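You operate a simulated robot arm through the tools that you are given. There is no shell and no other tool. Be economical: measure what you need, move in short steps, check, and stop when the job is done.

The job below is to be done with a simulated two-armed robot. You get a single attempt, and the scene is never put back.

## Task
Pick up the paint gauge with one hand, pass it to the other hand and put it on the top of the purple table.

It is judged by the outcome, as a careful person would: the job done as asked, and still so three seconds after it is handed in. It fails if anything else is knocked over, pushed out of place, dropped, spilled or broken.

## Robot
Two 7-joint arms with two-finger parallel grippers on one trunk, on a base that drives. Base frame: it is fixed to the floor where the robot stands at the start and does not move with it; the origin is under the middle of the robot, x ahead of it, y to its left, z up; the surface under the hand at the start is at about z = 88. Readings come in cm, degrees, newtons and seconds.
The left shoulder is at the start at [7, 13, 116.9], the right one opposite. With the tool pointing down near the work surface each hand reaches from about 22 to 52 cm from the robot's upright axis, wherever it stands, measured 20 degrees to its own side. Places, roughly: top of the purple table [110, 160, 90]. Payload 1.57 kg a hand.
The tool frame of a hand sits at the grasp point between the pads (the TCP): z along the fingers, y along the line on which they close. The tips reach 3 cm beyond it. Largest opening 8 cm; finger width 1.7, thickness 1.2; the body of the gripper, 4 by 8.2 cm, starts 8 cm behind the TCP.
Orientation is that of the tool frame in the base frame, as [roll, pitch, yaw] about the fixed x, y, z axes, in that order (R = Rz(yaw) Ry(pitch) Rx(roll)). With the fingers straight down and closing along the base's y, the tool's x points along the base's -x, its y along +y and its z along -z.

## Interface
- The arms move only by the tool play_rows. It takes "left_moves", "right_moves" or both (then of equal length, played together; a hand with none holds still); each is a list of rows, each a list of 7 numbers: the finger opening in cm, from 0 to 8, then the shift along the base's x, y, z in cm, then the turn, a rotation vector about the base's x, y, z in degrees. In form: [[fingers, tx, ty, tz, ax, ay, az], ...]. A call has 1 to 10 rows; each row shifts and turns the commanded pose from where the row before left it. Rows are played at 5 a second. More than 5 cm and 8.6 degrees between two rows, or a gripper value outside its range, and nothing of the call is played. Where a pose cannot be reached the arm comes as near as it can. A force on the tool above 40 N (or 10 N above the force at the start of the call, whichever is more), or a blocked arm, ends the call early, and 0.2 s more pass. The fingers move at their own pace (about 10.8 cm/s each) and stop on an object; they squeeze with about 26 N. The grip force told is the motor's: it shows also when the fingers shut on nothing. Time passes only in rows, and 0.2 s behind the last, so rows that do not move let the fingers close. It gives the time, the measured TCP pose, the force on the tool (base axes), the opening and the grip force at its end, in the units of the frame above (readings bear some noise), with the torque about the TCP (base axes, N m) and any sound that the robot's microphone picked up.
- Cameras (640 x 400 px; columns grow to the right, rows downward): "scene" is now at [14.03, -0.82, 139.49]; the picture's right is [-0.17, -0.98, 0.00], its down [-0.65, 0.11, -0.75] and it looks along [0.74, -0.13, -0.66] (base axes); focal length 263 px, centre (320, 200). "left" rides on the left gripper at [7.2, 0.7, -12.2] in its tool frame; the picture's right is [-0.09, 1.00, 0.00], its down [-0.84, -0.08, -0.54] and it looks along [-0.54, -0.05, 0.84] (tool axes); focal length 238 px, centre (320, 200). "right" rides on the right gripper at [7.2, -0.6, -12.2] in its tool frame; the picture's right is [0.09, 1.00, 0.00], its down [-0.84, 0.08, -0.54] and it looks along [-0.54, 0.05, 0.84] (tool axes); focal length 238 px, centre (320, 200). There is no depth. A picture from a camera that has moved, and an enlarged one, comes with that camera's place and axes in the base frame and with its lens. The place of the scene camera against the robot may be out by one fixed shift of up to 1.2 cm in any direction.
- snapshot(camera): a new picture of that camera. It takes no simulated time.
- lift_body(by): slides the trunk up (or, below 0, down) by that many cm; the arms and the scene camera ride with it, the base frame stays. It gives what a move gives, with no picture.
- steer(legs): drives the robot by 1 to 6 legs, each [ahead, left, turn to the left] in cm, cm and degrees, along the robot's own axes; the way and the turn of a leg run together, so that a leg with both is an arc; at most 150 cm and 180 degrees a leg. The arms and the cameras ride along, it lands a little off, and it stops where it bumps. It gives what a move gives.
- aim_head(pan, tilt): turns the head with the scene camera to pan (to the left, within 86 degrees either way) and tilt (down, from -29 to 69), counted from straight ahead of the robot. It gives what a move gives.
- enlarge(camera, box): a new picture of the part [left, top, right, bottom] of that camera's present view, enlarged. It takes no simulated time.
- job_done(): hands the job in; it is judged then, once.

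Go step by step. Nothing tells you exact positions but the pictures and the camera data: compare them with the known pose of the tool, close in by small moves and look again before you grip or let go. The budget is 120 turns and 100 pictures, counting those below and the enlarged ones. Unless the task says otherwise, let go and move clear before handing in, and close with one line.

The tools are called after "Call:" by a JSON object that holds its "method" and its "body". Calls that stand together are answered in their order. play_rows: Moves the arms, as the interface text tells. Its arguments: {"type":"object","properties":{"left_moves":{"type":"array","items":{"type":"array","items":{"type":"number"}}},"right_moves":{"type":"array","items":{"type":"array","items":{"type":"number"}}}},"required":[]} The other tools are called the same way: lift_body (by) slides the trunk up or down; steer (legs) drives the base; aim_head (pan, tilt) turns the head that bears the scene camera; snapshot (camera) takes a picture; enlarge (camera, box) takes an enlarged picture of a part of a camera's view; job_done () hands the job in.

At the start:

```text
clock: 0.0
left_tcp_pos: [30.82, 11.2, 111.55]
left_orientation: [180.0, 0.0, 179.9]
left_ft_force: [-0.5, -0.8, 0.6]
left_torque: [0.0, -0.01, -0.01]
left_gripper_width: 7.99
left_gripper_force: 0.1
right_tcp_pos: [41.82, -17.51, 117.44]
right_orientation: [179.9, 0.0, 180.0]
right_ft_force: [-0.5, 0.2, -0.1]
right_torque: [-0.02, -0.01, 0.01]
right_gripper_width: 8.04
right_gripper_force: 0.0
trunk travel left (down, up): [-80.6, 13.4]
robot x, y, heading: [-0.19, 0.2, -0.1]
head pan, tilt: [-9.9, 41.5]
```

scene: 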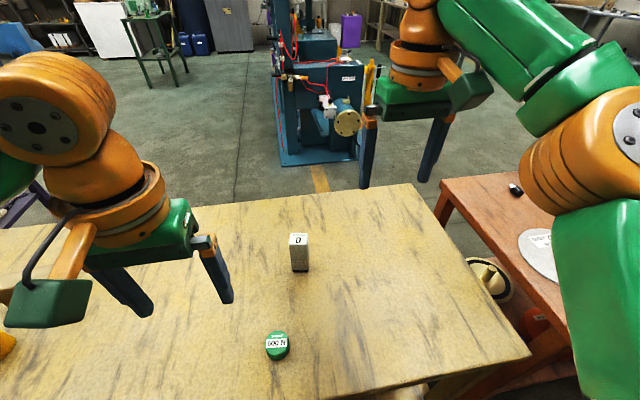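
right: 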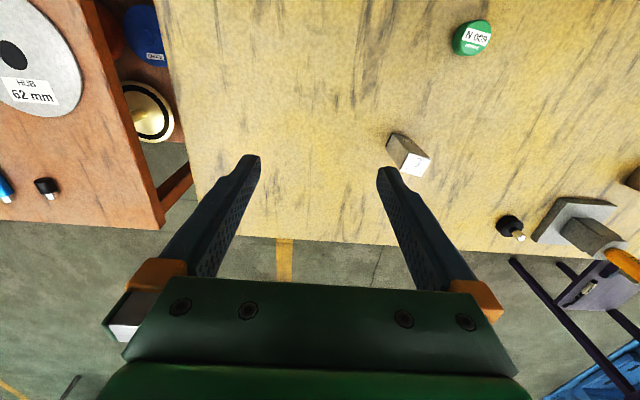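
left: 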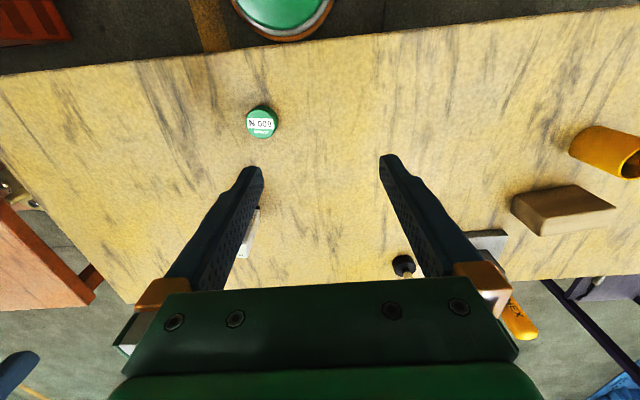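

I see a wooden table with a small grey block marked "0", a green cap and other things to the left. I need to identify the paint gauge and see the surroundings.

Call:
{"method": "enlarge", "body": {"camera": "scene", "box": [240, 210, 360, 285]}}

Call:
{"method": "aim_head", "body": {"pan": 45, "tilt": 40}}

Call:
{"method": "snapshot", "body": {"camera": "scene"}}

```text
5.33 times, centred on (300, 248) of scene
camera zoom: at [14.03, -0.82, 139.49], right [-0.17, -0.98, 0.0], down [-0.65, 0.11, -0.75], along [0.74, -0.13, -0.66], focal length 1402 px, centre (427, -53)
```

zoom: 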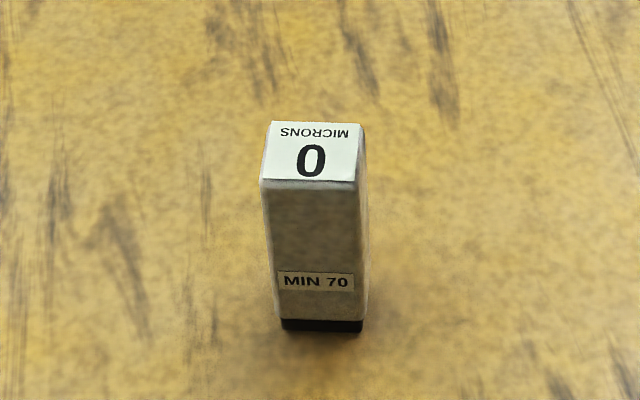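

```text
clock: 1.2
left_tcp_pos: [30.95, 11.4, 111.69]
left_orientation: [180.0, 0.0, -179.9]
left_ft_force: [0.5, -1.2, 0.3]
left_torque: [-0.01, 0.0, 0.01]
left_gripper_width: 8.01
left_gripper_force: 0.0
right_tcp_pos: [41.92, -17.6, 117.28]
right_orientation: [180.0, -0.1, 179.8]
right_ft_force: [0.2, -0.4, -0.8]
right_torque: [0.0, 0.01, 0.04]
right_gripper_width: 7.98
right_gripper_force: 0.0
trunk travel left (down, up): [-80.6, 13.4]
robot x, y, heading: [0.07, 0.42, -0.1]
head pan, tilt: [45.0, 40.0]
```

```text
95 pictures are left
camera scene: at [11.78, 6.63, 139.72], right [0.71, -0.71, 0.0], down [-0.46, -0.45, -0.77], along [0.54, 0.54, -0.64], focal length 263 px, centre (320, 200)
```

scene: 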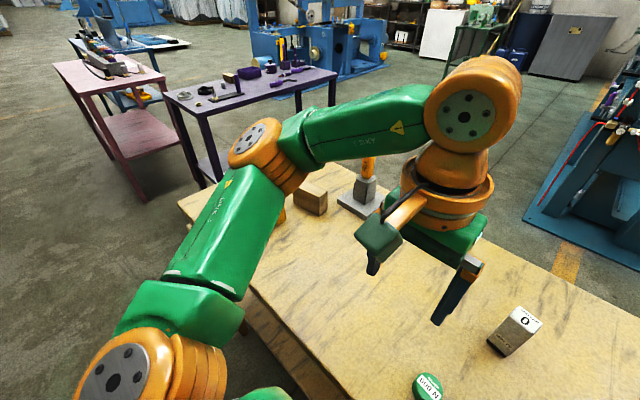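

The paint gauge is the upright grey box (about 3.6 x 3 x 9.5 cm) near [49, -2.4], and the purple table is to the left behind the bench. I'll bring the right hand above the gauge and look.

Call:
{"method": "play_rows", "body": {"right_moves": [[8, 1.2, 3.2, -1.0, 0, 0, 0], [8, 1.2, 3.2, -1.0, 0, 0, 0], [8, 1.2, 3.2, -1.0, 0, 0, 0], [8, 1.2, 3.2, -1.0, 0, 0, 0], [8, 1.2, 2.4, -1.0, 0, 0, 0], [8, 0, 0, 0, 0, 0, 0]]}}

Call:
{"method": "snapshot", "body": {"camera": "right"}}

Call:
{"method": "enlarge", "body": {"camera": "scene", "box": [30, 20, 350, 220]}}

```text
clock: 2.6
left_tcp_pos: [30.83, 11.19, 111.54]
left_orientation: [-180.0, 0.0, 180.0]
left_ft_force: [-1.1, 0.7, -0.3]
left_torque: [0.0, 0.02, 0.01]
left_gripper_width: 8.03
left_gripper_force: 0.0
right_tcp_pos: [43.76, -4.45, 111.07]
right_orientation: [-179.9, -0.2, 179.8]
right_ft_force: [-0.7, 0.2, -0.2]
right_torque: [-0.04, 0.01, -0.02]
right_gripper_width: 8.0
right_gripper_force: 0.0
right hand out of reach, approached as far as the arm can: row 2, 3, 4, 5
trunk travel left (down, up): [-80.6, 13.4]
robot x, y, heading: [0.16, 0.04, -0.1]
head pan, tilt: [45.0, 40.0]
```

```text
94 pictures are left
camera right: at [36.49, -5.09, 123.38], right [-0.09, 1.0, 0.0], down [0.84, 0.07, 0.54], along [0.54, 0.05, -0.84], focal length 238 px, centre (320, 200)
```

right: 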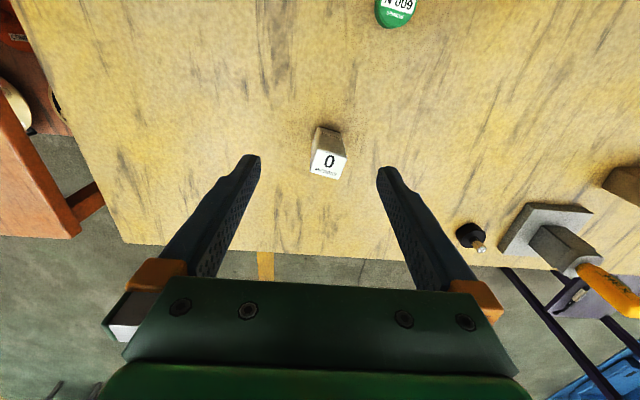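

```text
2.00 times, centred on (190, 120) of scene
camera zoom: at [11.77, 6.64, 139.72], right [0.71, -0.71, 0.0], down [-0.45, -0.45, -0.77], along [0.54, 0.54, -0.64], focal length 526 px, centre (580, 360)
```

zoom: 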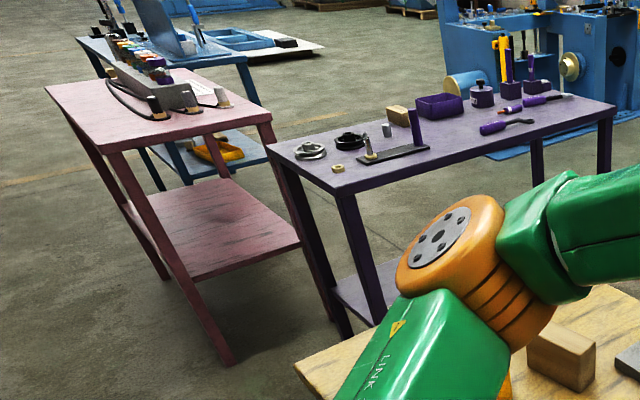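

The gauge is at about [48.2, -2.9], top z≈97.4, yawed about -10°. The hand was at its reach limit up high; I'll go lower where it reaches farther, and turn -10°.

Call:
{"method": "play_rows", "body": {"right_moves": [[8, 0, 0.5, -2.0, 0, 0, -5], [8, 0, 0.5, -2.0, 0, 0, -5], [8, 0.5, 0.5, -2, 0, 0, 0], [8, 1.5, 0, -1, 0, 0, 0], [8, 1.5, 0, 0, 0, 0, 0], [8, 1, 0, 0, 0, 0, 0]]}}

Call:
{"method": "snapshot", "body": {"camera": "right"}}

```text
clock: 4.0
left_tcp_pos: [30.85, 11.28, 111.57]
left_orientation: [180.0, 0.0, 180.0]
left_ft_force: [-0.3, 0.2, -0.5]
left_torque: [0.02, 0.0, 0.01]
left_gripper_width: 8.0
left_gripper_force: 0.1
right_tcp_pos: [44.5, -0.83, 105.27]
right_orientation: [179.9, -0.1, 169.7]
right_ft_force: [-0.2, 0.5, 0.1]
right_torque: [0.02, 0.02, 0.0]
right_gripper_width: 7.99
right_gripper_force: 0.1
right hand out of reach, approached as far as the arm can: row 1, 2, 4, 5, 6
trunk travel left (down, up): [-80.6, 13.4]
robot x, y, heading: [-0.09, 0.06, -0.1]
head pan, tilt: [45.0, 40.0]
```

```text
92 pictures are left
camera right: at [37.12, -0.23, 117.45], right [0.09, 1.0, 0.0], down [0.84, -0.07, 0.54], along [0.54, -0.04, -0.84], focal length 238 px, centre (320, 200)
```

right: 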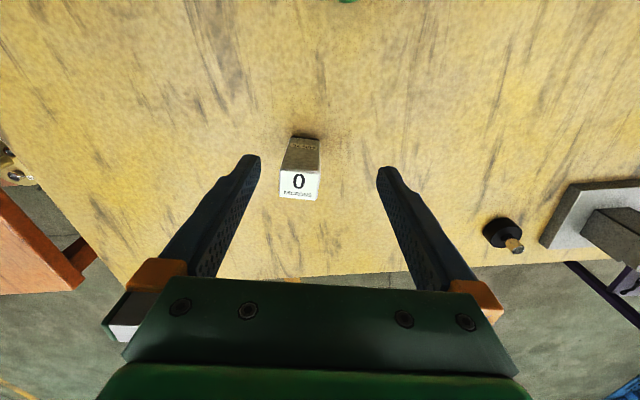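

Alignment looks right, but the arm is about 4 cm short. I'll look at the clearance between robot and bench before driving a little ahead.

Call:
{"method": "aim_head", "body": {"pan": 0, "tilt": 69}}

Call:
{"method": "snapshot", "body": {"camera": "scene"}}

```text
clock: 5.2
left_tcp_pos: [30.81, 11.26, 111.53]
left_orientation: [-179.9, 0.0, -179.9]
left_ft_force: [-0.7, -0.7, 0.0]
left_torque: [0.02, 0.01, -0.02]
left_gripper_width: 8.0
left_gripper_force: 0.0
right_tcp_pos: [44.35, -0.79, 105.12]
right_orientation: [179.9, 0.0, 169.9]
right_ft_force: [-0.4, -0.3, -0.8]
right_torque: [0.03, -0.01, -0.01]
right_gripper_width: 8.02
right_gripper_force: 0.0
trunk travel left (down, up): [-80.6, 13.4]
robot x, y, heading: [0.15, 0.05, -0.1]
head pan, tilt: [0.0, 68.8]
```

```text
91 pictures are left
camera scene: at [11.35, 0.65, 136.11], right [0.0, -1.0, 0.0], down [-0.93, 0.0, -0.36], along [0.36, 0.0, -0.93], focal length 263 px, centre (320, 200)
```

scene: 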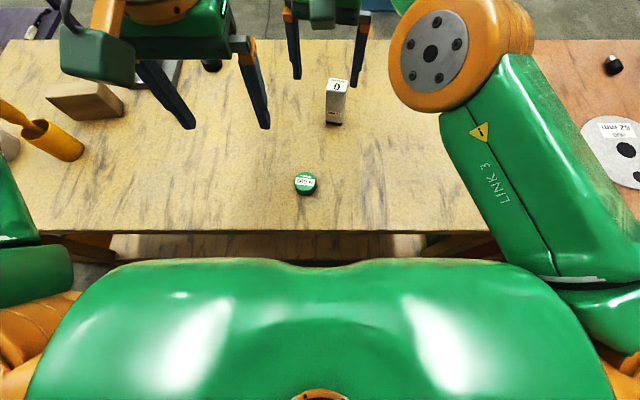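

There is some 9 cm between the torso and the bench edge (x≈24). I'll drive 4.5 cm ahead.

Call:
{"method": "steer", "body": {"legs": [[4.5, 0, 0]]}}

Call:
{"method": "snapshot", "body": {"camera": "right"}}

```text
clock: 6.1
left_tcp_pos: [34.6, 11.2, 111.79]
left_orientation: [180.0, 0.4, -180.0]
left_ft_force: [-0.3, -0.1, 0.5]
left_torque: [0.03, -0.08, 0.01]
left_gripper_width: 8.02
left_gripper_force: 0.1
right_tcp_pos: [48.23, -0.89, 105.36]
right_orientation: [179.8, 0.4, 170.0]
right_ft_force: [-1.0, 0.4, 0.5]
right_torque: [-0.01, -0.1, 0.05]
right_gripper_width: 8.01
right_gripper_force: 0.1
trunk travel left (down, up): [-80.6, 13.4]
robot x, y, heading: [4.61, 0.3, -0.2]
head pan, tilt: [0.0, 68.8]
```

```text
90 pictures are left
camera right: at [40.95, -0.24, 117.7], right [0.08, 1.0, 0.0], down [0.83, -0.07, 0.55], along [0.55, -0.04, -0.84], focal length 238 px, centre (320, 200)
```

right: 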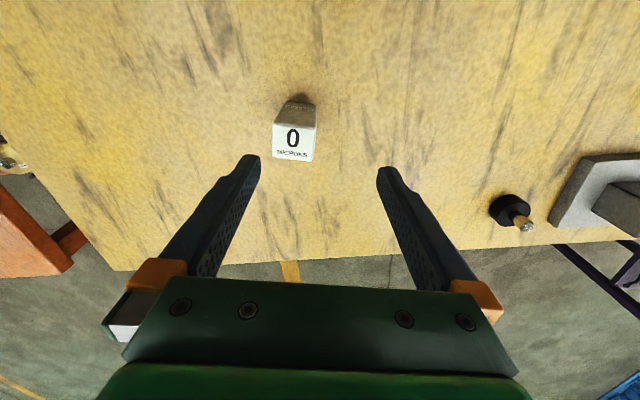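

Gauge top centre is at [48.1, -3.0], well aligned with the hand's yaw. I'll shift over it and check before descending.

Call:
{"method": "play_rows", "body": {"right_moves": [[8, 0, -1.1, 0, 0, 0, 0], [8, 0, -1.0, 0, 0, 0, 0], [8, 0, 0, -1.5, 0, 0, 0], [8, 0, 0, 0, 0, 0, 0]]}}

Call:
{"method": "snapshot", "body": {"camera": "right"}}

```text
clock: 7.1
left_tcp_pos: [35.44, 11.21, 111.46]
left_orientation: [-180.0, 0.0, 180.0]
left_ft_force: [0.4, 0.5, -0.4]
left_torque: [-0.01, 0.0, 0.04]
left_gripper_width: 8.0
left_gripper_force: 0.0
right_tcp_pos: [49.06, -2.98, 103.56]
right_orientation: [179.9, 0.1, 169.8]
right_ft_force: [0.9, -0.3, 0.2]
right_torque: [0.01, 0.0, 0.01]
right_gripper_width: 8.02
right_gripper_force: 0.1
trunk travel left (down, up): [-80.6, 13.4]
robot x, y, heading: [4.31, -0.23, -0.2]
head pan, tilt: [0.0, 68.8]
```

```text
89 pictures are left
camera right: at [41.71, -2.34, 115.9], right [0.09, 1.0, 0.0], down [0.84, -0.07, 0.54], along [0.54, -0.04, -0.84], focal length 238 px, centre (320, 200)
```

right: 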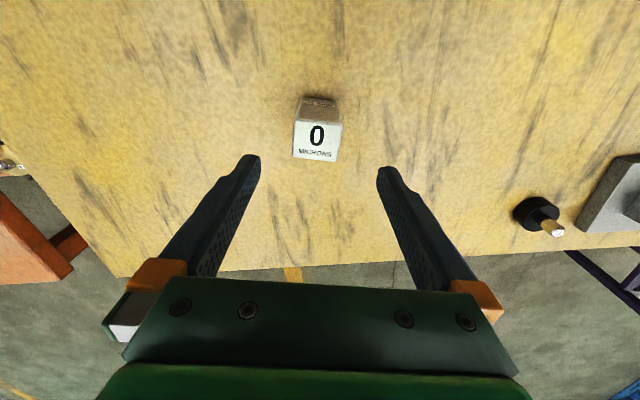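

Centre confirmed at [48.0, -3.0]. I'll shift back 1 cm and descend straight to z≈97.

Call:
{"method": "play_rows", "body": {"right_moves": [[8, -1.0, 0, 0, 0, 0, 0], [8, 0, 0, -1.5, 0, 0, 0], [8, 0, 0, -1.0, 0, 0, 0], [8, 0, 0, 0, 0, 0, 0]]}}

Call:
{"method": "snapshot", "body": {"camera": "right"}}

Call:
{"method": "snapshot", "body": {"camera": "scene"}}

```text
clock: 8.1
left_tcp_pos: [35.32, 11.27, 111.63]
left_orientation: [-179.9, 0.0, -179.9]
left_ft_force: [0.1, 0.8, 0.5]
left_torque: [0.04, 0.02, 0.01]
left_gripper_width: 8.02
left_gripper_force: 0.1
right_tcp_pos: [47.99, -2.95, 101.17]
right_orientation: [179.9, 0.0, 169.8]
right_ft_force: [0.0, 0.0, 0.0]
right_torque: [0.0, -0.01, -0.02]
right_gripper_width: 7.98
right_gripper_force: 0.1
trunk travel left (down, up): [-80.6, 13.4]
robot x, y, heading: [4.32, 0.05, -0.2]
head pan, tilt: [0.0, 68.8]
```

```text
88 pictures are left
camera right: at [40.69, -2.38, 113.42], right [0.09, 1.0, 0.0], down [0.84, -0.07, 0.54], along [0.54, -0.04, -0.84], focal length 238 px, centre (320, 200)
```

right: 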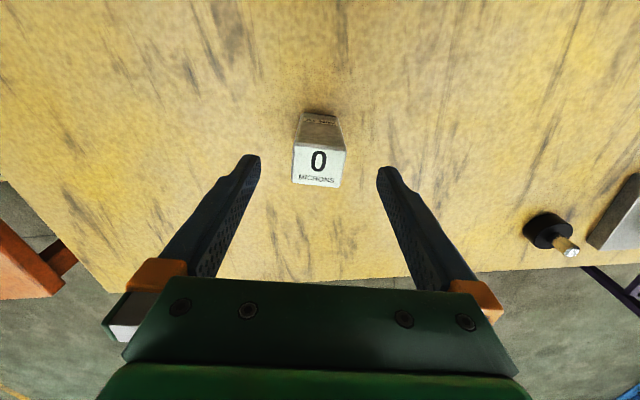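

```text
87 pictures are left
camera scene: at [15.83, 0.64, 136.11], right [0.0, -1.0, 0.0], down [-0.93, 0.0, -0.36], along [0.36, 0.0, -0.93], focal length 263 px, centre (320, 200)
```

scene: 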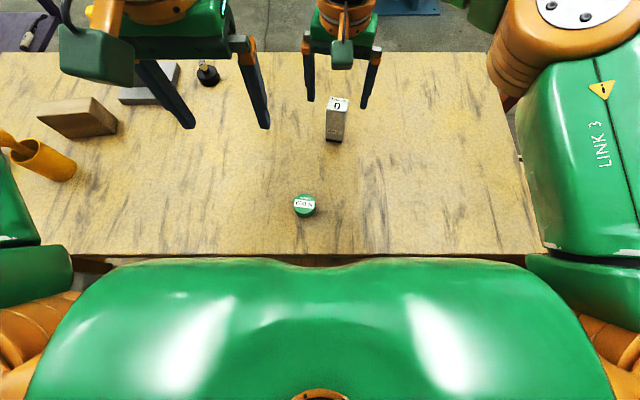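

Centred between the fingers. Descending and closing.

Call:
{"method": "play_rows", "body": {"right_moves": [[8, 0, 0, -1.5, 0, 0, 0], [8, 0, 0, -1.5, 0, 0, 0], [8, 0, 0, -1.2, 0, 0, 0], [8, 0, 0, 0, 0, 0, 0]]}}

Call:
{"method": "snapshot", "body": {"camera": "right"}}

```text
clock: 9.1
left_tcp_pos: [35.45, 11.31, 111.63]
left_orientation: [-180.0, 0.0, 180.0]
left_ft_force: [0.9, -0.1, -0.8]
left_torque: [-0.02, 0.01, -0.06]
left_gripper_width: 8.0
left_gripper_force: 0.0
right_tcp_pos: [47.92, -3.07, 97.02]
right_orientation: [179.8, -0.1, 169.7]
right_ft_force: [0.1, 0.0, -0.2]
right_torque: [0.01, 0.03, 0.0]
right_gripper_width: 8.0
right_gripper_force: 0.1
trunk travel left (down, up): [-80.6, 13.4]
robot x, y, heading: [4.54, -0.1, -0.1]
head pan, tilt: [0.0, 68.8]
```

```text
86 pictures are left
camera right: at [40.67, -2.38, 109.23], right [0.09, 1.0, 0.0], down [0.84, -0.07, 0.54], along [0.54, -0.04, -0.84], focal length 238 px, centre (320, 200)
```

right: 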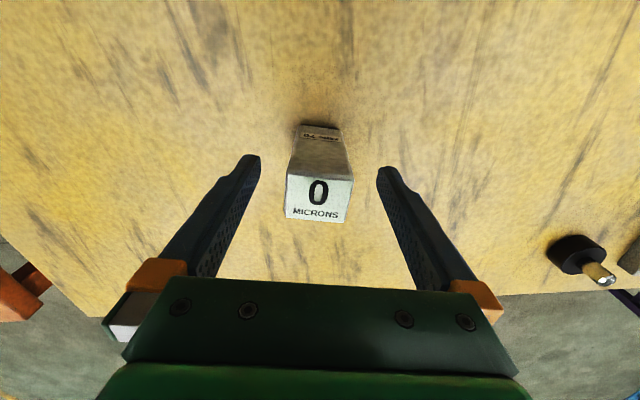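

Call:
{"method": "play_rows", "body": {"right_moves": [[5, 0, 0, 0, 0, 0, 0], [4, 0, 0, 0, 0, 0, 0], [2, 0, 0, 0, 0, 0, 0], [0, 0, 0, 0, 0, 0, 0], [0, 0, 0, 0, 0, 0, 0], [0, 0, 0, 0.5, 0, 0, 0], [0, 0, 0, 1.5, 0, 0, 0], [0, 0, 0, 0, 0, 0, 0]]}}

Call:
{"method": "snapshot", "body": {"camera": "right"}}

Call:
{"method": "snapshot", "body": {"camera": "scene"}}

```text
clock: 10.9
left_tcp_pos: [35.47, 11.21, 111.53]
left_orientation: [180.0, 0.0, 180.0]
left_ft_force: [0.5, 1.0, -0.8]
left_torque: [-0.03, -0.01, 0.01]
left_gripper_width: 8.01
left_gripper_force: 0.1
right_tcp_pos: [47.88, -2.96, 98.99]
right_orientation: [180.0, 0.0, 169.9]
right_ft_force: [0.3, -0.6, -2.6]
right_torque: [0.01, -0.02, 0.02]
right_gripper_width: 3.79
right_gripper_force: 26.1
trunk travel left (down, up): [-80.6, 13.4]
robot x, y, heading: [4.5, 0.12, 0.0]
head pan, tilt: [0.0, 68.8]
```

```text
85 pictures are left
camera right: at [40.7, -2.37, 111.24], right [0.08, 1.0, 0.0], down [0.84, -0.07, 0.54], along [0.54, -0.04, -0.84], focal length 238 px, centre (320, 200)
```

right: 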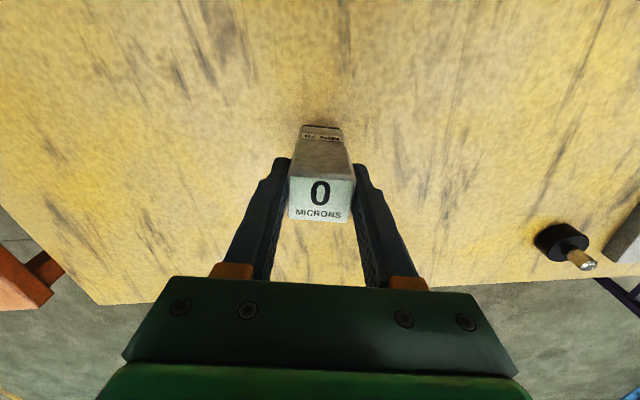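

```text
84 pictures are left
camera scene: at [15.91, 0.64, 136.1], right [0.0, -1.0, 0.0], down [-0.93, 0.0, -0.36], along [0.36, 0.0, -0.93], focal length 263 px, centre (320, 200)
```

scene: 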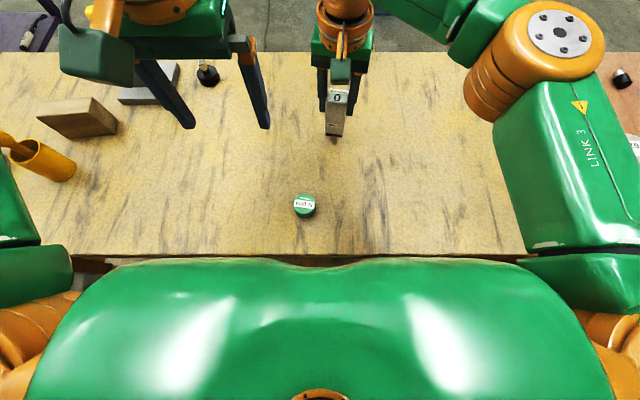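

Gauge is held securely (3.8 cm wide, ~2.6 N). I'll lift it, and meanwhile tilt the left hand forward for a side grasp of the gauge's lower half.

Call:
{"method": "play_rows", "body": {"right_moves": [[0, 0, 0, 2.5, 0, 0, 0], [0, 0, 0, 2.5, 0, 0, 0], [0, -0.5, 0, 2.5, 0, 0, -3], [0, -0.5, 0, 2.5, 0, 0, -3], [0, -0.5, 0, 2.5, 0, 0, -4], [0, -0.5, 0, 2.5, 0, 0, 0], [0, 0, 0, 0, 0, 0, 0]], "left_moves": [[8, 0, 1, 0, 0, -8, 0], [8, 0, 1, 0, 0, -8, 0], [8, 0, 1, 0, 0, -8, 0], [8, 0, 0, 0, 0, -8, 0], [8, 0, 0, 0, 0, -8, 0], [8, 0, 0, 0, 0, -8, 0], [8, 0, 0, 0, 0, 0, 0]]}}

Call:
{"method": "snapshot", "body": {"camera": "left"}}

Call:
{"method": "snapshot", "body": {"camera": "scene"}}

```text
clock: 12.5
left_tcp_pos: [38.51, 12.84, 114.86]
left_orientation: [-180.0, 48.0, 179.8]
left_ft_force: [-0.6, -0.3, -0.5]
left_torque: [0.02, -0.01, 0.01]
left_gripper_width: 7.98
left_gripper_force: 0.1
left hand out of reach, approached as far as the arm can: row 5, 6
right_tcp_pos: [45.96, -3.1, 114.0]
right_orientation: [179.9, 0.0, 159.8]
right_ft_force: [0.2, 0.9, -1.9]
right_torque: [0.01, -0.02, 0.0]
right_gripper_width: 3.77
right_gripper_force: 25.9
trunk travel left (down, up): [-80.6, 13.4]
robot x, y, heading: [4.39, -0.35, -0.1]
head pan, tilt: [0.0, 68.8]
```

```text
83 pictures are left
camera left: at [24.67, 13.58, 117.62], right [0.06, 1.0, 0.07], down [0.16, -0.08, 0.98], along [0.99, -0.05, -0.16], focal length 238 px, centre (320, 200)
```

left: 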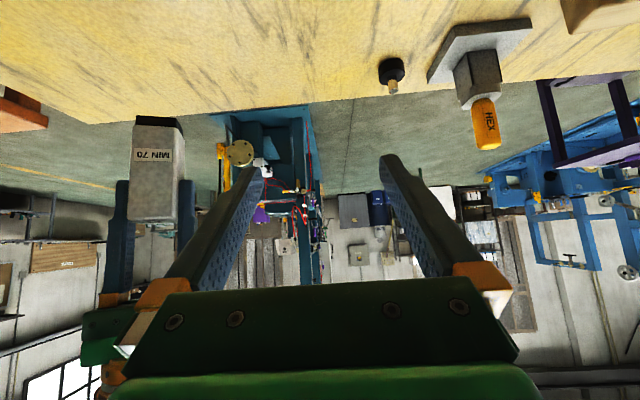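

```text
82 pictures are left
camera scene: at [15.91, 0.65, 136.1], right [0.0, -1.0, 0.0], down [-0.93, 0.0, -0.36], along [0.36, 0.0, -0.93], focal length 263 px, centre (320, 200)
```

scene: 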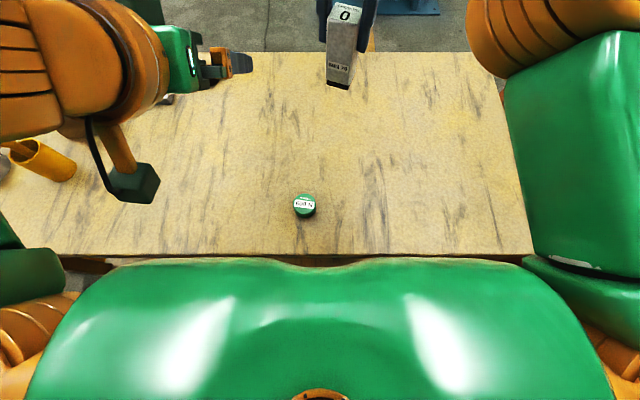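

The left hand can approach from the left-front with the right hand's camera out of the way if I yaw the gauge to about +30° and the left hand to azimuth -60°. I'll do those turns first.

Call:
{"method": "play_rows", "body": {"right_moves": [[0, 0, 0, 0, 0, 0, 7], [0, 0, 0, 0, 0, 0, 7], [0, 0, 0, 0, 0, 0, 7], [0, 0, 0, 0, 0, 0, 7], [0, 0, 0, 0, 0, 0, 7], [0, 0, 0, 0, 0, 0, 7], [0, 0, 0, 0, 0, 0, 8], [0, 0, 0, 0, 0, 0, 0], [0, 0, 0, 0, 0, 0, 0]], "left_moves": [[8, 0, 0, 0, 0, 0, -7.5], [8, 0, 0, 0, 0, 0, -7.5], [8, 0, 0, 0, 0, 0, -7.5], [8, 0, 0, 0, 0, 0, -7.5], [8, 0, 0, 0, 0, 0, -7.5], [8, 0, 0, 0, 0, 0, -7.5], [8, 0, 0, 0, 0, 0, -7.5], [8, 0, 0, 0, 0, 0, -7.5], [8, 0, 0, 0, 0, 0, 0]]}}

Call:
{"method": "snapshot", "body": {"camera": "left"}}

Call:
{"method": "aim_head", "body": {"pan": 0, "tilt": 45}}

Call:
{"method": "snapshot", "body": {"camera": "scene"}}

```text
clock: 14.5
left_tcp_pos: [38.21, 12.76, 115.17]
left_orientation: [179.5, 47.8, 120.4]
left_ft_force: [-0.3, -0.8, 0.0]
left_torque: [0.03, -0.03, 0.02]
left_gripper_width: 8.01
left_gripper_force: 0.1
left hand out of reach, approached as far as the arm can: row 1, 8
right_tcp_pos: [46.09, -2.99, 113.97]
right_orientation: [180.0, 0.0, -150.1]
right_ft_force: [0.1, 0.4, -1.6]
right_torque: [-0.01, 0.01, 0.03]
right_gripper_width: 3.77
right_gripper_force: 25.4
trunk travel left (down, up): [-80.6, 13.4]
robot x, y, heading: [4.57, -0.11, 0.1]
head pan, tilt: [0.0, 68.8]
```

```text
81 pictures are left
camera left: at [31.75, 25.15, 118.2], right [0.89, 0.46, 0.07], down [0.01, -0.18, 0.98], along [0.46, -0.87, -0.16], focal length 238 px, centre (320, 200)
```

left: 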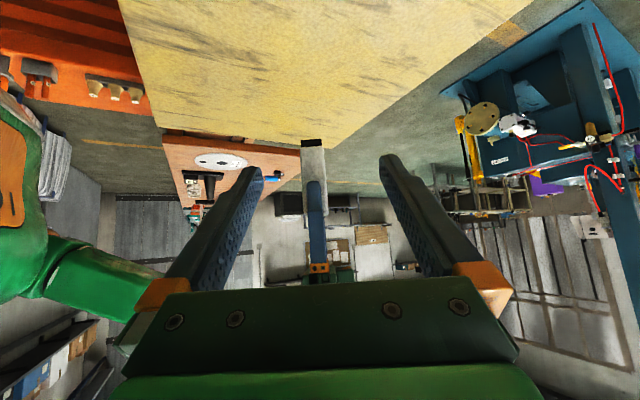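

```text
clock: 15.3
left_tcp_pos: [38.31, 12.76, 115.43]
left_orientation: [179.5, 47.8, 120.5]
left_ft_force: [0.8, -0.4, -0.2]
left_torque: [-0.02, 0.0, 0.01]
left_gripper_width: 8.0
left_gripper_force: 0.0
right_tcp_pos: [45.94, -2.85, 113.95]
right_orientation: [179.9, 0.1, -150.1]
right_ft_force: [0.1, 0.3, -0.9]
right_torque: [0.0, 0.01, 0.03]
right_gripper_width: 3.77
right_gripper_force: 26.0
trunk travel left (down, up): [-80.6, 13.4]
robot x, y, heading: [4.39, 0.08, -0.2]
head pan, tilt: [0.0, 45.0]
```

```text
80 pictures are left
camera scene: at [18.43, 0.64, 138.98], right [0.0, -1.0, 0.0], down [-0.71, 0.0, -0.71], along [0.71, 0.0, -0.71], focal length 263 px, centre (320, 200)
```

scene: 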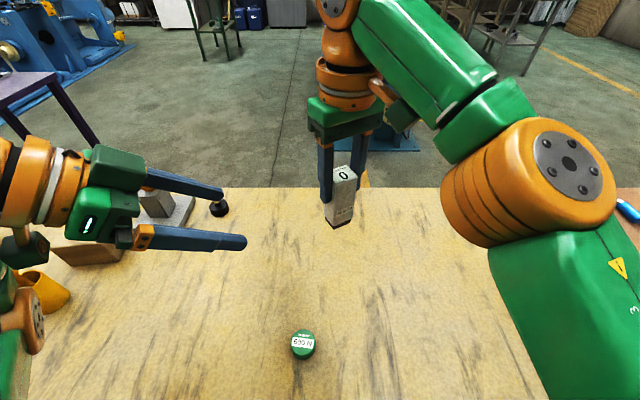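

Both hands are aligned well. I'll bring the left hand to a spot 8 cm short of the gauge's lower half and look.

Call:
{"method": "play_rows", "body": {"left_moves": [[8, 1.2, -2.6, 0, 0, 0, 0], [8, 1.2, -2.6, 0, 0, 0, 0], [8, 1.2, -2.6, -0.2, 0, 0, 0], [8, 1.1, -2.7, -0.2, 0, 0, 0], [8, 0, 0, 0, 0, 0, 0]]}}

Call:
{"method": "snapshot", "body": {"camera": "left"}}

Call:
{"method": "snapshot", "body": {"camera": "scene"}}

```text
clock: 16.5
left_tcp_pos: [42.93, 2.29, 115.03]
left_orientation: [180.0, 48.1, 120.0]
left_ft_force: [0.1, -0.2, 0.2]
left_torque: [-0.02, -0.02, 0.0]
left_gripper_width: 7.97
left_gripper_force: 0.1
right_tcp_pos: [46.0, -2.88, 113.95]
right_orientation: [180.0, 0.0, -150.1]
right_ft_force: [1.3, -0.4, -2.0]
right_torque: [0.0, 0.03, 0.0]
right_gripper_width: 3.78
right_gripper_force: 26.2
trunk travel left (down, up): [-80.6, 13.4]
robot x, y, heading: [4.64, 0.12, 0.0]
head pan, tilt: [0.0, 45.0]
```

```text
79 pictures are left
camera left: at [36.71, 14.73, 117.75], right [0.89, 0.44, 0.07], down [0.01, -0.17, 0.98], along [0.45, -0.88, -0.16], focal length 238 px, centre (320, 200)
```

left: 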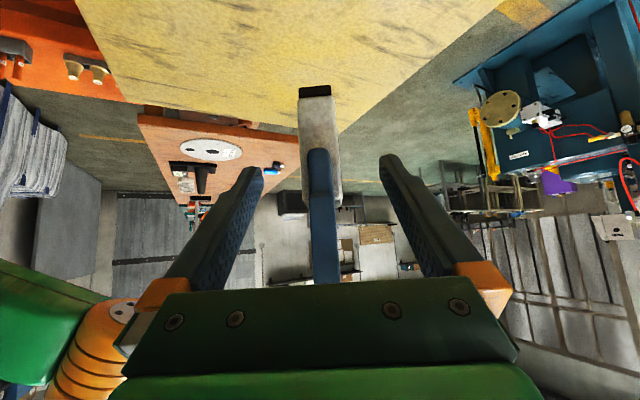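

```text
78 pictures are left
camera scene: at [18.43, 0.66, 138.99], right [0.0, -1.0, 0.0], down [-0.71, 0.0, -0.71], along [0.71, 0.0, -0.71], focal length 263 px, centre (320, 200)
```

scene: 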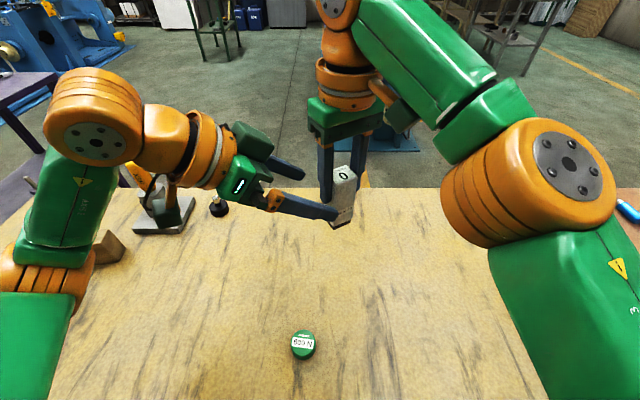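

Call:
{"method": "play_rows", "body": {"left_moves": [[8, 0.55, -0.97, -1.0, 0, 0, 0], [8, 0.55, -0.97, -1.0, 0, 0, 0], [8, 0.55, -0.97, -1.0, 0, 0, 0], [8, 0.55, -0.97, -1.0, 0, 0, 0], [8, 0, 0, 0, 0, 0, 0]]}}

Call:
{"method": "snapshot", "body": {"camera": "left"}}

Call:
{"method": "enlarge", "body": {"camera": "scene", "box": [200, 80, 440, 230]}}

```text
clock: 17.7
left_tcp_pos: [45.23, -1.52, 110.94]
left_orientation: [180.0, 48.0, 120.0]
left_ft_force: [0.0, 0.3, 0.3]
left_torque: [0.0, 0.0, 0.0]
left_gripper_width: 7.96
left_gripper_force: 0.1
right_tcp_pos: [45.92, -2.99, 113.98]
right_orientation: [179.9, 0.0, -150.1]
right_ft_force: [0.4, -1.2, -1.6]
right_torque: [0.0, -0.01, 0.02]
right_gripper_width: 3.77
right_gripper_force: 26.1
trunk travel left (down, up): [-80.6, 13.4]
robot x, y, heading: [4.51, -0.3, -0.1]
head pan, tilt: [0.0, 45.0]
```

```text
77 pictures are left
camera left: at [38.89, 10.87, 113.71], right [0.89, 0.44, 0.07], down [0.01, -0.17, 0.98], along [0.45, -0.88, -0.16], focal length 238 px, centre (320, 200)
```

left: 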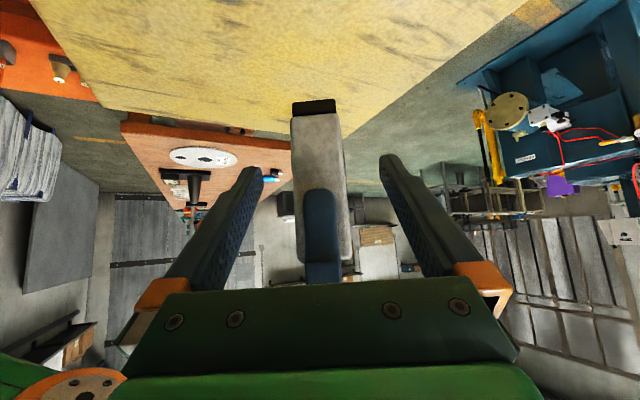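

```text
2.67 times, centred on (320, 155) of scene
camera zoom: at [18.44, 0.64, 138.99], right [0.0, -1.0, 0.0], down [-0.71, 0.0, -0.71], along [0.71, 0.0, -0.71], focal length 701 px, centre (320, 320)
```

zoom: 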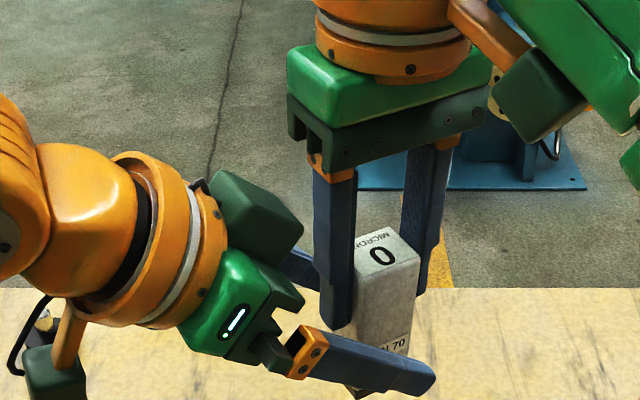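

Call:
{"method": "play_rows", "body": {"left_moves": [[8, 0.3, -0.52, -0.6, 0, 0, 0], [8, 0.3, -0.52, -0.6, 0, 0, 0], [6, 0, 0, 0, 0, 0, 0], [4.5, 0, 0, 0, 0, 0, 0], [3.8, 0, 0, 0, 0, 0, 0]]}}

Call:
{"method": "snapshot", "body": {"camera": "left"}}

Call:
{"method": "enlarge", "body": {"camera": "scene", "box": [200, 80, 440, 230]}}

```text
clock: 18.9
left_tcp_pos: [45.81, -2.47, 109.69]
left_orientation: [-179.9, 47.9, 120.0]
left_ft_force: [-0.6, -0.3, 0.2]
left_torque: [0.01, -0.01, -0.01]
left_gripper_width: 3.8
left_gripper_force: 0.1
right_tcp_pos: [46.05, -2.98, 113.98]
right_orientation: [-180.0, 0.0, -150.1]
right_ft_force: [0.3, 1.2, -1.8]
right_torque: [0.0, -0.01, -0.03]
right_gripper_width: 3.77
right_gripper_force: 26.1
trunk travel left (down, up): [-80.6, 13.4]
robot x, y, heading: [4.25, -0.12, 0.1]
head pan, tilt: [0.0, 45.0]
```

```text
75 pictures are left
camera left: at [39.44, 9.83, 112.55], right [0.89, 0.44, 0.07], down [0.01, -0.17, 0.98], along [0.45, -0.88, -0.16], focal length 238 px, centre (320, 200)
```

left: 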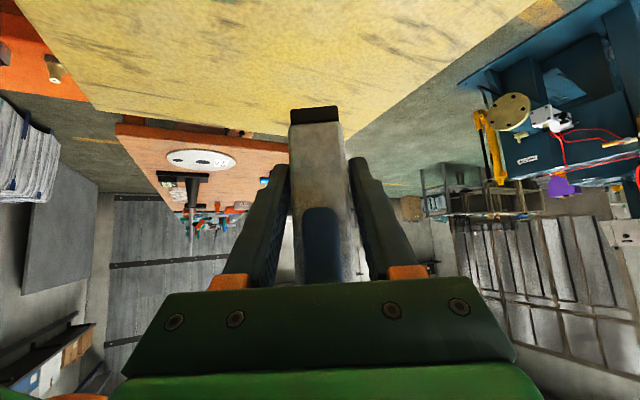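

```text
2.67 times, centred on (320, 155) of scene
camera zoom: at [18.46, 0.63, 138.99], right [0.0, -1.0, 0.0], down [-0.71, 0.0, -0.71], along [0.71, 0.0, -0.71], focal length 701 px, centre (320, 320)
```

zoom: 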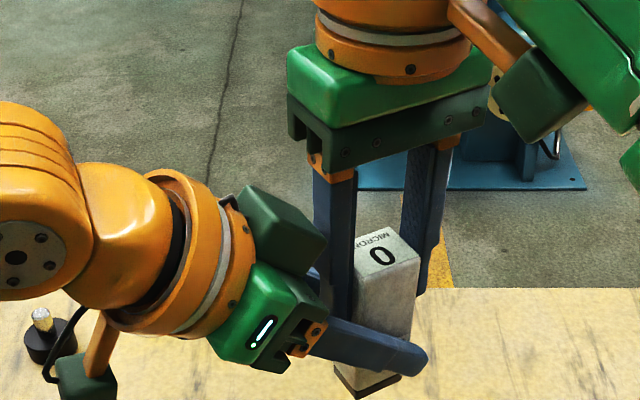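

Well straddled and centred. Closing the left fingers now while the right still holds.

Call:
{"method": "play_rows", "body": {"left_moves": [[3.2, 0, 0, 0, 0, 0, 0], [2.5, 0, 0, 0, 0, 0, 0], [0, 0, 0, 0, 0, 0, 0], [0, 0, 0, 0, 0, 0, 0], [0, 0, 0, 0, 0, 0, 0]]}}

Call:
{"method": "snapshot", "body": {"camera": "left"}}

```text
clock: 20.1
left_tcp_pos: [45.76, -2.55, 109.75]
left_orientation: [-180.0, 47.9, 120.0]
left_ft_force: [4.3, 0.8, -0.4]
left_torque: [-0.03, 0.2, -0.11]
left_gripper_width: 3.19
left_gripper_force: 26.1
right_tcp_pos: [46.01, -2.9, 113.92]
right_orientation: [179.9, -0.1, -150.1]
right_ft_force: [-3.8, -1.3, -1.6]
right_torque: [0.0, 0.05, 0.13]
right_gripper_width: 3.76
right_gripper_force: 26.1
trunk travel left (down, up): [-80.6, 13.4]
robot x, y, heading: [4.36, 0.07, 0.1]
head pan, tilt: [0.0, 45.0]
```

```text
73 pictures are left
camera left: at [39.44, 9.84, 112.55], right [0.89, 0.44, 0.07], down [0.01, -0.17, 0.98], along [0.45, -0.88, -0.16], focal length 238 px, centre (320, 200)
```

left: 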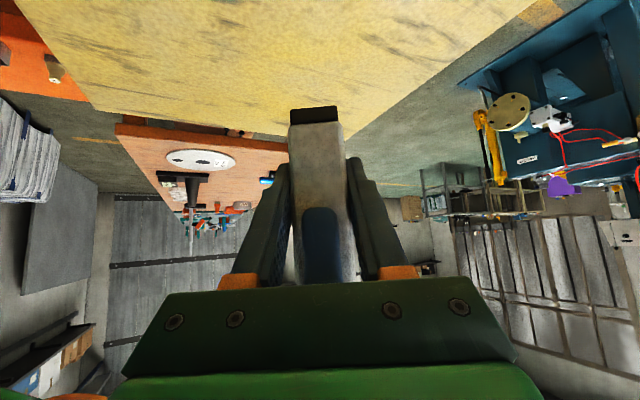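

The left has it (3.2 cm, 26 N). I'll open the right only a little (to 5 cm, to keep clear of the left gripper) and lift it straight up.

Call:
{"method": "play_rows", "body": {"right_moves": [[4.4, 0, 0, 0, 0, 0, 0], [5, 0, 0, 0, 0, 0, 0], [5, 0, 0, 0, 0, 0, 0]]}}

Call:
{"method": "enlarge", "body": {"camera": "scene", "box": [200, 80, 440, 230]}}

```text
clock: 20.9
left_tcp_pos: [45.73, -2.56, 109.77]
left_orientation: [-179.9, 47.9, 120.0]
left_ft_force: [-5.8, 3.9, -2.0]
left_torque: [-0.34, -0.54, 0.09]
left_gripper_width: 3.17
left_gripper_force: 26.0
right_tcp_pos: [45.94, -2.94, 114.03]
right_orientation: [179.9, 0.0, -150.3]
right_ft_force: [5.8, -3.7, 2.0]
right_torque: [0.23, 0.21, -0.15]
right_gripper_width: 4.47
right_gripper_force: 0.0
trunk travel left (down, up): [-80.6, 13.4]
robot x, y, heading: [4.45, 0.04, 0.1]
head pan, tilt: [0.0, 45.0]
```

```text
2.67 times, centred on (320, 155) of scene
camera zoom: at [18.45, 0.63, 138.99], right [0.0, -1.0, 0.0], down [-0.71, 0.0, -0.71], along [0.71, 0.0, -0.71], focal length 701 px, centre (320, 320)
```

zoom: 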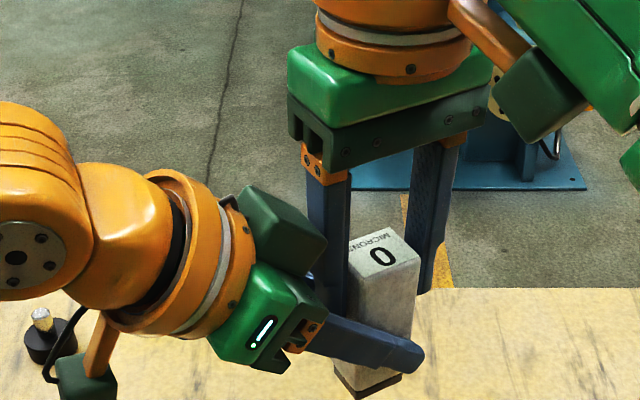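

The right finger is touching the left gripper body; I'll set it to 4.2 cm and re-check the forces.

Call:
{"method": "play_rows", "body": {"right_moves": [[4.15, 0, 0, 0, 0, 0, 0], [4.15, 0, 0, 0, 0, 0, 0]]}}

```text
clock: 21.5
left_tcp_pos: [45.76, -2.56, 109.83]
left_orientation: [180.0, 48.0, 120.1]
left_ft_force: [0.9, 0.7, 0.1]
left_torque: [-0.01, 0.0, 0.02]
left_gripper_width: 3.17
left_gripper_force: 25.9
right_tcp_pos: [45.93, -3.05, 114.08]
right_orientation: [179.9, 0.0, -150.1]
right_ft_force: [-0.1, 0.7, -1.1]
right_torque: [0.0, 0.02, 0.01]
right_gripper_width: 4.16
right_gripper_force: 0.2
trunk travel left (down, up): [-80.6, 13.4]
robot x, y, heading: [4.71, -0.39, -0.0]
head pan, tilt: [0.0, 45.0]
```

Call:
{"method": "play_rows", "body": {"right_moves": [[4.15, 0, 0, 0.5, 0, 0, 0], [4.15, 0, 0, 1, 0, 0, 0], [4.15, 0, 0, 1, 0, 0, 0], [4.15, 0, 0, 1, 0, 0, 0], [4.15, 0, 0, 1, 0, 0, 0]]}}

Call:
{"method": "snapshot", "body": {"camera": "scene"}}

```text
clock: 22.7
left_tcp_pos: [45.65, -2.62, 109.72]
left_orientation: [179.9, 48.0, 119.8]
left_ft_force: [-22.2, 21.8, 9.7]
left_torque: [-1.27, -1.24, -0.21]
left_gripper_width: 3.17
left_gripper_force: 25.8
right_tcp_pos: [44.9, -3.26, 116.92]
right_orientation: [-179.9, 0.1, -150.5]
right_ft_force: [22.3, -21.9, -11.1]
right_torque: [-0.38, -0.27, -0.1]
right_gripper_width: 3.96
right_gripper_force: 0.0
right hand out of reach, approached as far as the arm can: row 3, 4, 5
trunk travel left (down, up): [-80.6, 13.4]
robot x, y, heading: [4.53, -0.14, -0.0]
head pan, tilt: [0.0, 45.0]
```

```text
71 pictures are left
camera scene: at [18.4, 0.6, 138.99], right [0.0, -1.0, 0.0], down [-0.71, 0.0, -0.71], along [0.71, 0.0, -0.71], focal length 263 px, centre (320, 200)
```

scene: 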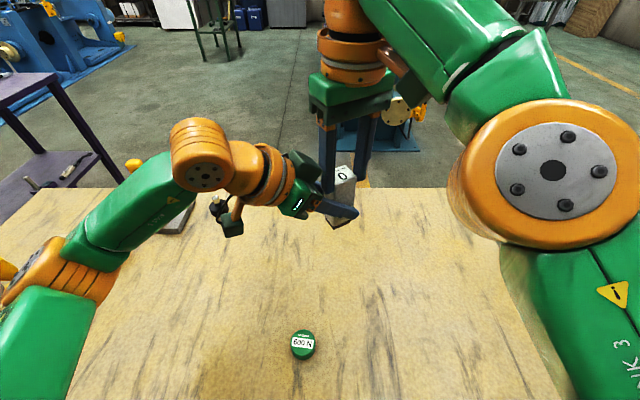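

The right arm hit its reach limit at that height and drifted sideways into contact. I'll go back down a bit to relieve it, then lower the left hand instead.

Call:
{"method": "play_rows", "body": {"right_moves": [[4.15, 0, 0, -1, 0, 0, 0], [4.15, 0, 0, -1, 0, 0, 0]]}}

```text
clock: 23.1
left_tcp_pos: [45.59, -2.5, 109.3]
left_orientation: [-179.6, 47.1, 120.2]
left_ft_force: [-1.4, 3.3, 2.0]
left_torque: [-0.2, -0.11, -0.05]
left_gripper_width: 3.18
left_gripper_force: 26.2
right_tcp_pos: [44.87, -3.29, 116.22]
right_orientation: [179.9, 0.0, -150.4]
right_ft_force: [1.6, -2.9, -3.2]
right_torque: [-0.01, -0.01, 0.0]
right_gripper_width: 3.82
right_gripper_force: 0.0
trunk travel left (down, up): [-80.6, 13.4]
robot x, y, heading: [4.25, -0.3, -0.1]
head pan, tilt: [0.0, 45.0]
stopped in row 2 (left hand): the force on the tool passed its limit at 49 N (the readings are from after the stop); the commanded pose is now the measured one
```

Call:
{"method": "enlarge", "body": {"camera": "scene", "box": [220, 80, 420, 240]}}

Call:
{"method": "snapshot", "body": {"camera": "left"}}

Call:
{"method": "snapshot", "body": {"camera": "right"}}

```text
2.50 times, centred on (320, 160) of scene
camera zoom: at [18.51, 0.56, 138.98], right [0.0, -1.0, 0.0], down [-0.71, 0.0, -0.71], along [0.71, 0.0, -0.71], focal length 657 px, centre (320, 300)
```

zoom: 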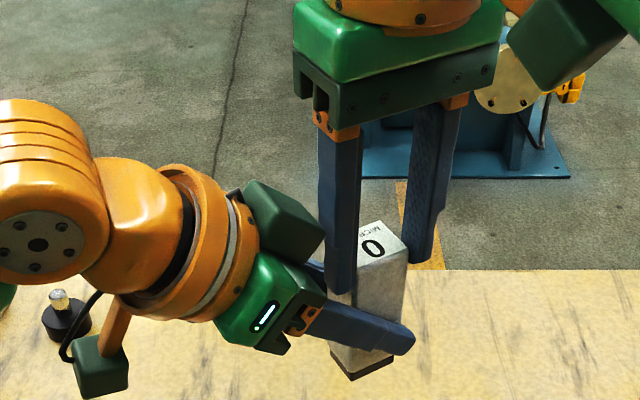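

```text
69 pictures are left
camera left: at [39.43, 9.87, 112.3], right [0.89, 0.44, 0.06], down [0.02, -0.19, 0.98], along [0.45, -0.88, -0.18], focal length 238 px, centre (320, 200)
```

left: 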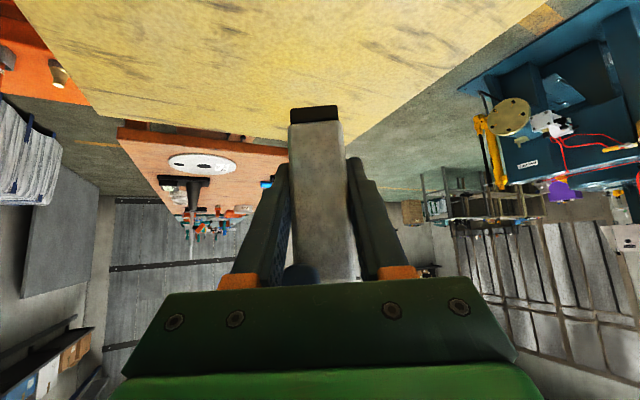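

```text
68 pictures are left
camera right: at [38.93, -7.41, 128.49], right [-0.57, 0.82, 0.0], down [0.69, 0.48, 0.54], along [0.44, 0.31, -0.84], focal length 238 px, centre (320, 200)
```

right: 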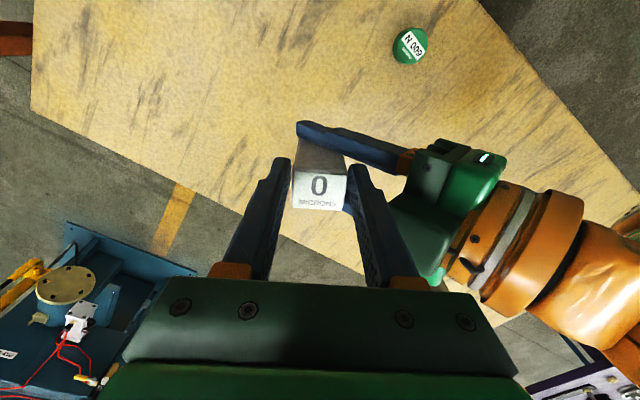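

The gauge is upright in the left hand and only ~1 cm of it is still between the right fingertips. I'll lower the left hand slowly to clear them.

Call:
{"method": "play_rows", "body": {"left_moves": [[0, 0, 0, -0.4, 0, 0, 0], [0, 0, 0, -0.5, 0, 0, 0], [0, 0, 0, -0.5, 0, 0, 0]], "right_moves": [[4.1, 0, 0, 0, 0, 0, 0], [4.1, 0, 0, 0, 0, 0, 0], [4.1, 0, 0, 0, 0, 0, 0]]}}

```text
clock: 23.9
left_tcp_pos: [45.5, -2.45, 107.83]
left_orientation: [-179.6, 47.1, 120.3]
left_ft_force: [-0.2, 0.0, 0.0]
left_torque: [-0.01, 0.0, 0.04]
left_gripper_width: 3.18
left_gripper_force: 25.4
right_tcp_pos: [44.8, -3.33, 116.35]
right_orientation: [179.9, 0.1, -150.5]
right_ft_force: [0.9, 0.3, -1.0]
right_torque: [-0.02, 0.02, -0.03]
right_gripper_width: 4.09
right_gripper_force: 0.2
trunk travel left (down, up): [-80.6, 13.4]
robot x, y, heading: [4.46, 0.13, -0.3]
head pan, tilt: [0.0, 45.0]
```

Call:
{"method": "play_rows", "body": {"left_moves": [[0, 0, 0, -1, 0, 0, 0], [0, 0, 0, -1, 0, 0, 0], [0, 0, 0, -1.5, 0, 0, 0], [0, 0, 0, 0, 0, 0, 0]]}}

Call:
{"method": "enlarge", "body": {"camera": "scene", "box": [220, 80, 420, 240]}}

```text
clock: 24.9
left_tcp_pos: [45.62, -2.4, 104.32]
left_orientation: [-179.7, 47.1, 120.2]
left_ft_force: [0.6, 0.4, 0.0]
left_torque: [0.02, 0.02, -0.01]
left_gripper_width: 3.17
left_gripper_force: 26.2
right_tcp_pos: [44.78, -3.19, 116.19]
right_orientation: [179.9, 0.1, -150.5]
right_ft_force: [1.1, 0.1, -0.1]
right_torque: [0.03, -0.02, -0.02]
right_gripper_width: 4.09
right_gripper_force: 0.0
trunk travel left (down, up): [-80.6, 13.4]
robot x, y, heading: [4.65, -0.26, -0.1]
head pan, tilt: [0.0, 45.0]
```

```text
2.50 times, centred on (320, 160) of scene
camera zoom: at [18.45, 0.63, 138.99], right [0.0, -1.0, 0.0], down [-0.71, 0.0, -0.71], along [0.71, 0.0, -0.71], focal length 657 px, centre (320, 300)
```

zoom: 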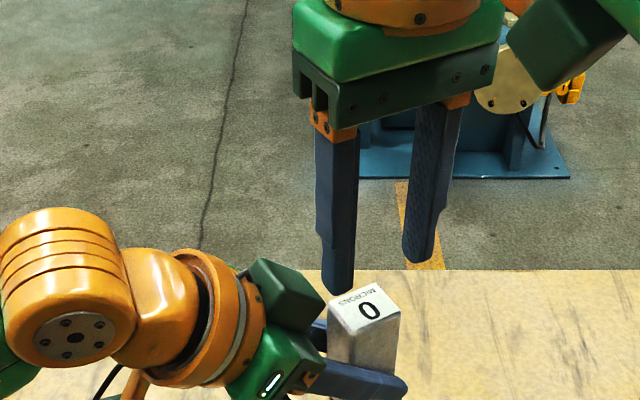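

Handed over. Now retracting the right hand to its side and raising the left to carry height.

Call:
{"method": "play_rows", "body": {"right_moves": [[4.1, 0, -2, 0, 0, 0, 0], [4.1, -1, -3, 0, 0, 0, -5], [4.1, -2, -3, 0, 0, 0, -5], [4.1, -2, -3, 0, 0, 0, -5], [4.1, -2, -3, 0, 0, 0, -5], [4.1, -2, -2, 0, 0, 0, -5], [4.1, 0, 0, 0, 0, 0, 0]]}}

Call:
{"method": "play_rows", "body": {"left_moves": [[0, -1, 1, 1.5, 0, 0, 0], [0, -1, 1, 1.5, 0, 0, 0], [0, -1, 1, 1.5, 0, 0, 0], [0, -1, 1, 1.5, 0, 0, 0], [0, -1, 1, 1.5, 0, 0, 0], [0, 0, 0, 0, 0, 0, 0]]}}

Call:
{"method": "aim_head", "body": {"pan": 50, "tilt": 40}}

Call:
{"method": "snapshot", "body": {"camera": "scene"}}

```text
clock: 26.6
left_tcp_pos: [45.59, -2.38, 104.35]
left_orientation: [-179.7, 47.1, 120.3]
left_ft_force: [0.4, -0.4, 0.2]
left_torque: [0.02, 0.02, 0.01]
left_gripper_width: 3.17
left_gripper_force: 26.1
right_tcp_pos: [35.83, -19.13, 116.36]
right_orientation: [179.9, 0.0, -175.5]
right_ft_force: [0.6, 0.0, -0.6]
right_torque: [0.01, -0.03, 0.0]
right_gripper_width: 4.1
right_gripper_force: 0.0
trunk travel left (down, up): [-80.6, 13.4]
robot x, y, heading: [4.83, -0.1, 0.0]
head pan, tilt: [0.0, 45.0]
```

```text
clock: 27.9
left_tcp_pos: [40.59, 2.59, 111.87]
left_orientation: [-179.8, 47.1, 120.2]
left_ft_force: [0.4, 0.3, -1.9]
left_torque: [0.0, 0.03, 0.02]
left_gripper_width: 3.16
left_gripper_force: 26.2
right_tcp_pos: [35.76, -19.12, 116.33]
right_orientation: [179.8, 0.0, -175.5]
right_ft_force: [0.6, 0.3, 0.5]
right_torque: [0.02, 0.03, -0.03]
right_gripper_width: 4.13
right_gripper_force: 0.0
trunk travel left (down, up): [-80.6, 13.4]
robot x, y, heading: [4.41, -0.13, -0.1]
head pan, tilt: [0.0, 45.0]
```

```text
clock: 29.1
left_tcp_pos: [40.58, 2.5, 111.84]
left_orientation: [-179.7, 47.1, 120.2]
left_ft_force: [-0.2, 0.3, -2.1]
left_torque: [-0.02, -0.01, 0.03]
left_gripper_width: 3.17
left_gripper_force: 25.7
right_tcp_pos: [35.84, -19.23, 116.4]
right_orientation: [179.8, 0.0, -175.6]
right_ft_force: [-0.8, -0.4, -0.2]
right_torque: [0.0, -0.01, -0.03]
right_gripper_width: 4.09
right_gripper_force: 0.0
trunk travel left (down, up): [-80.6, 13.4]
robot x, y, heading: [4.61, 0.0, 0.4]
head pan, tilt: [50.0, 40.0]
```

```text
66 pictures are left
camera scene: at [15.78, 7.13, 139.72], right [0.77, -0.64, 0.0], down [-0.41, -0.49, -0.77], along [0.49, 0.59, -0.64], focal length 263 px, centre (320, 200)
```

scene: 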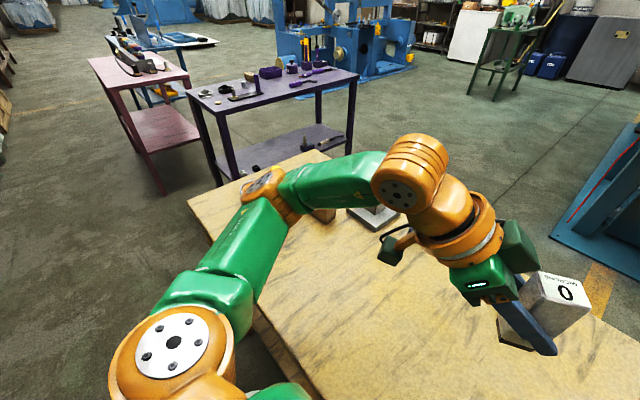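

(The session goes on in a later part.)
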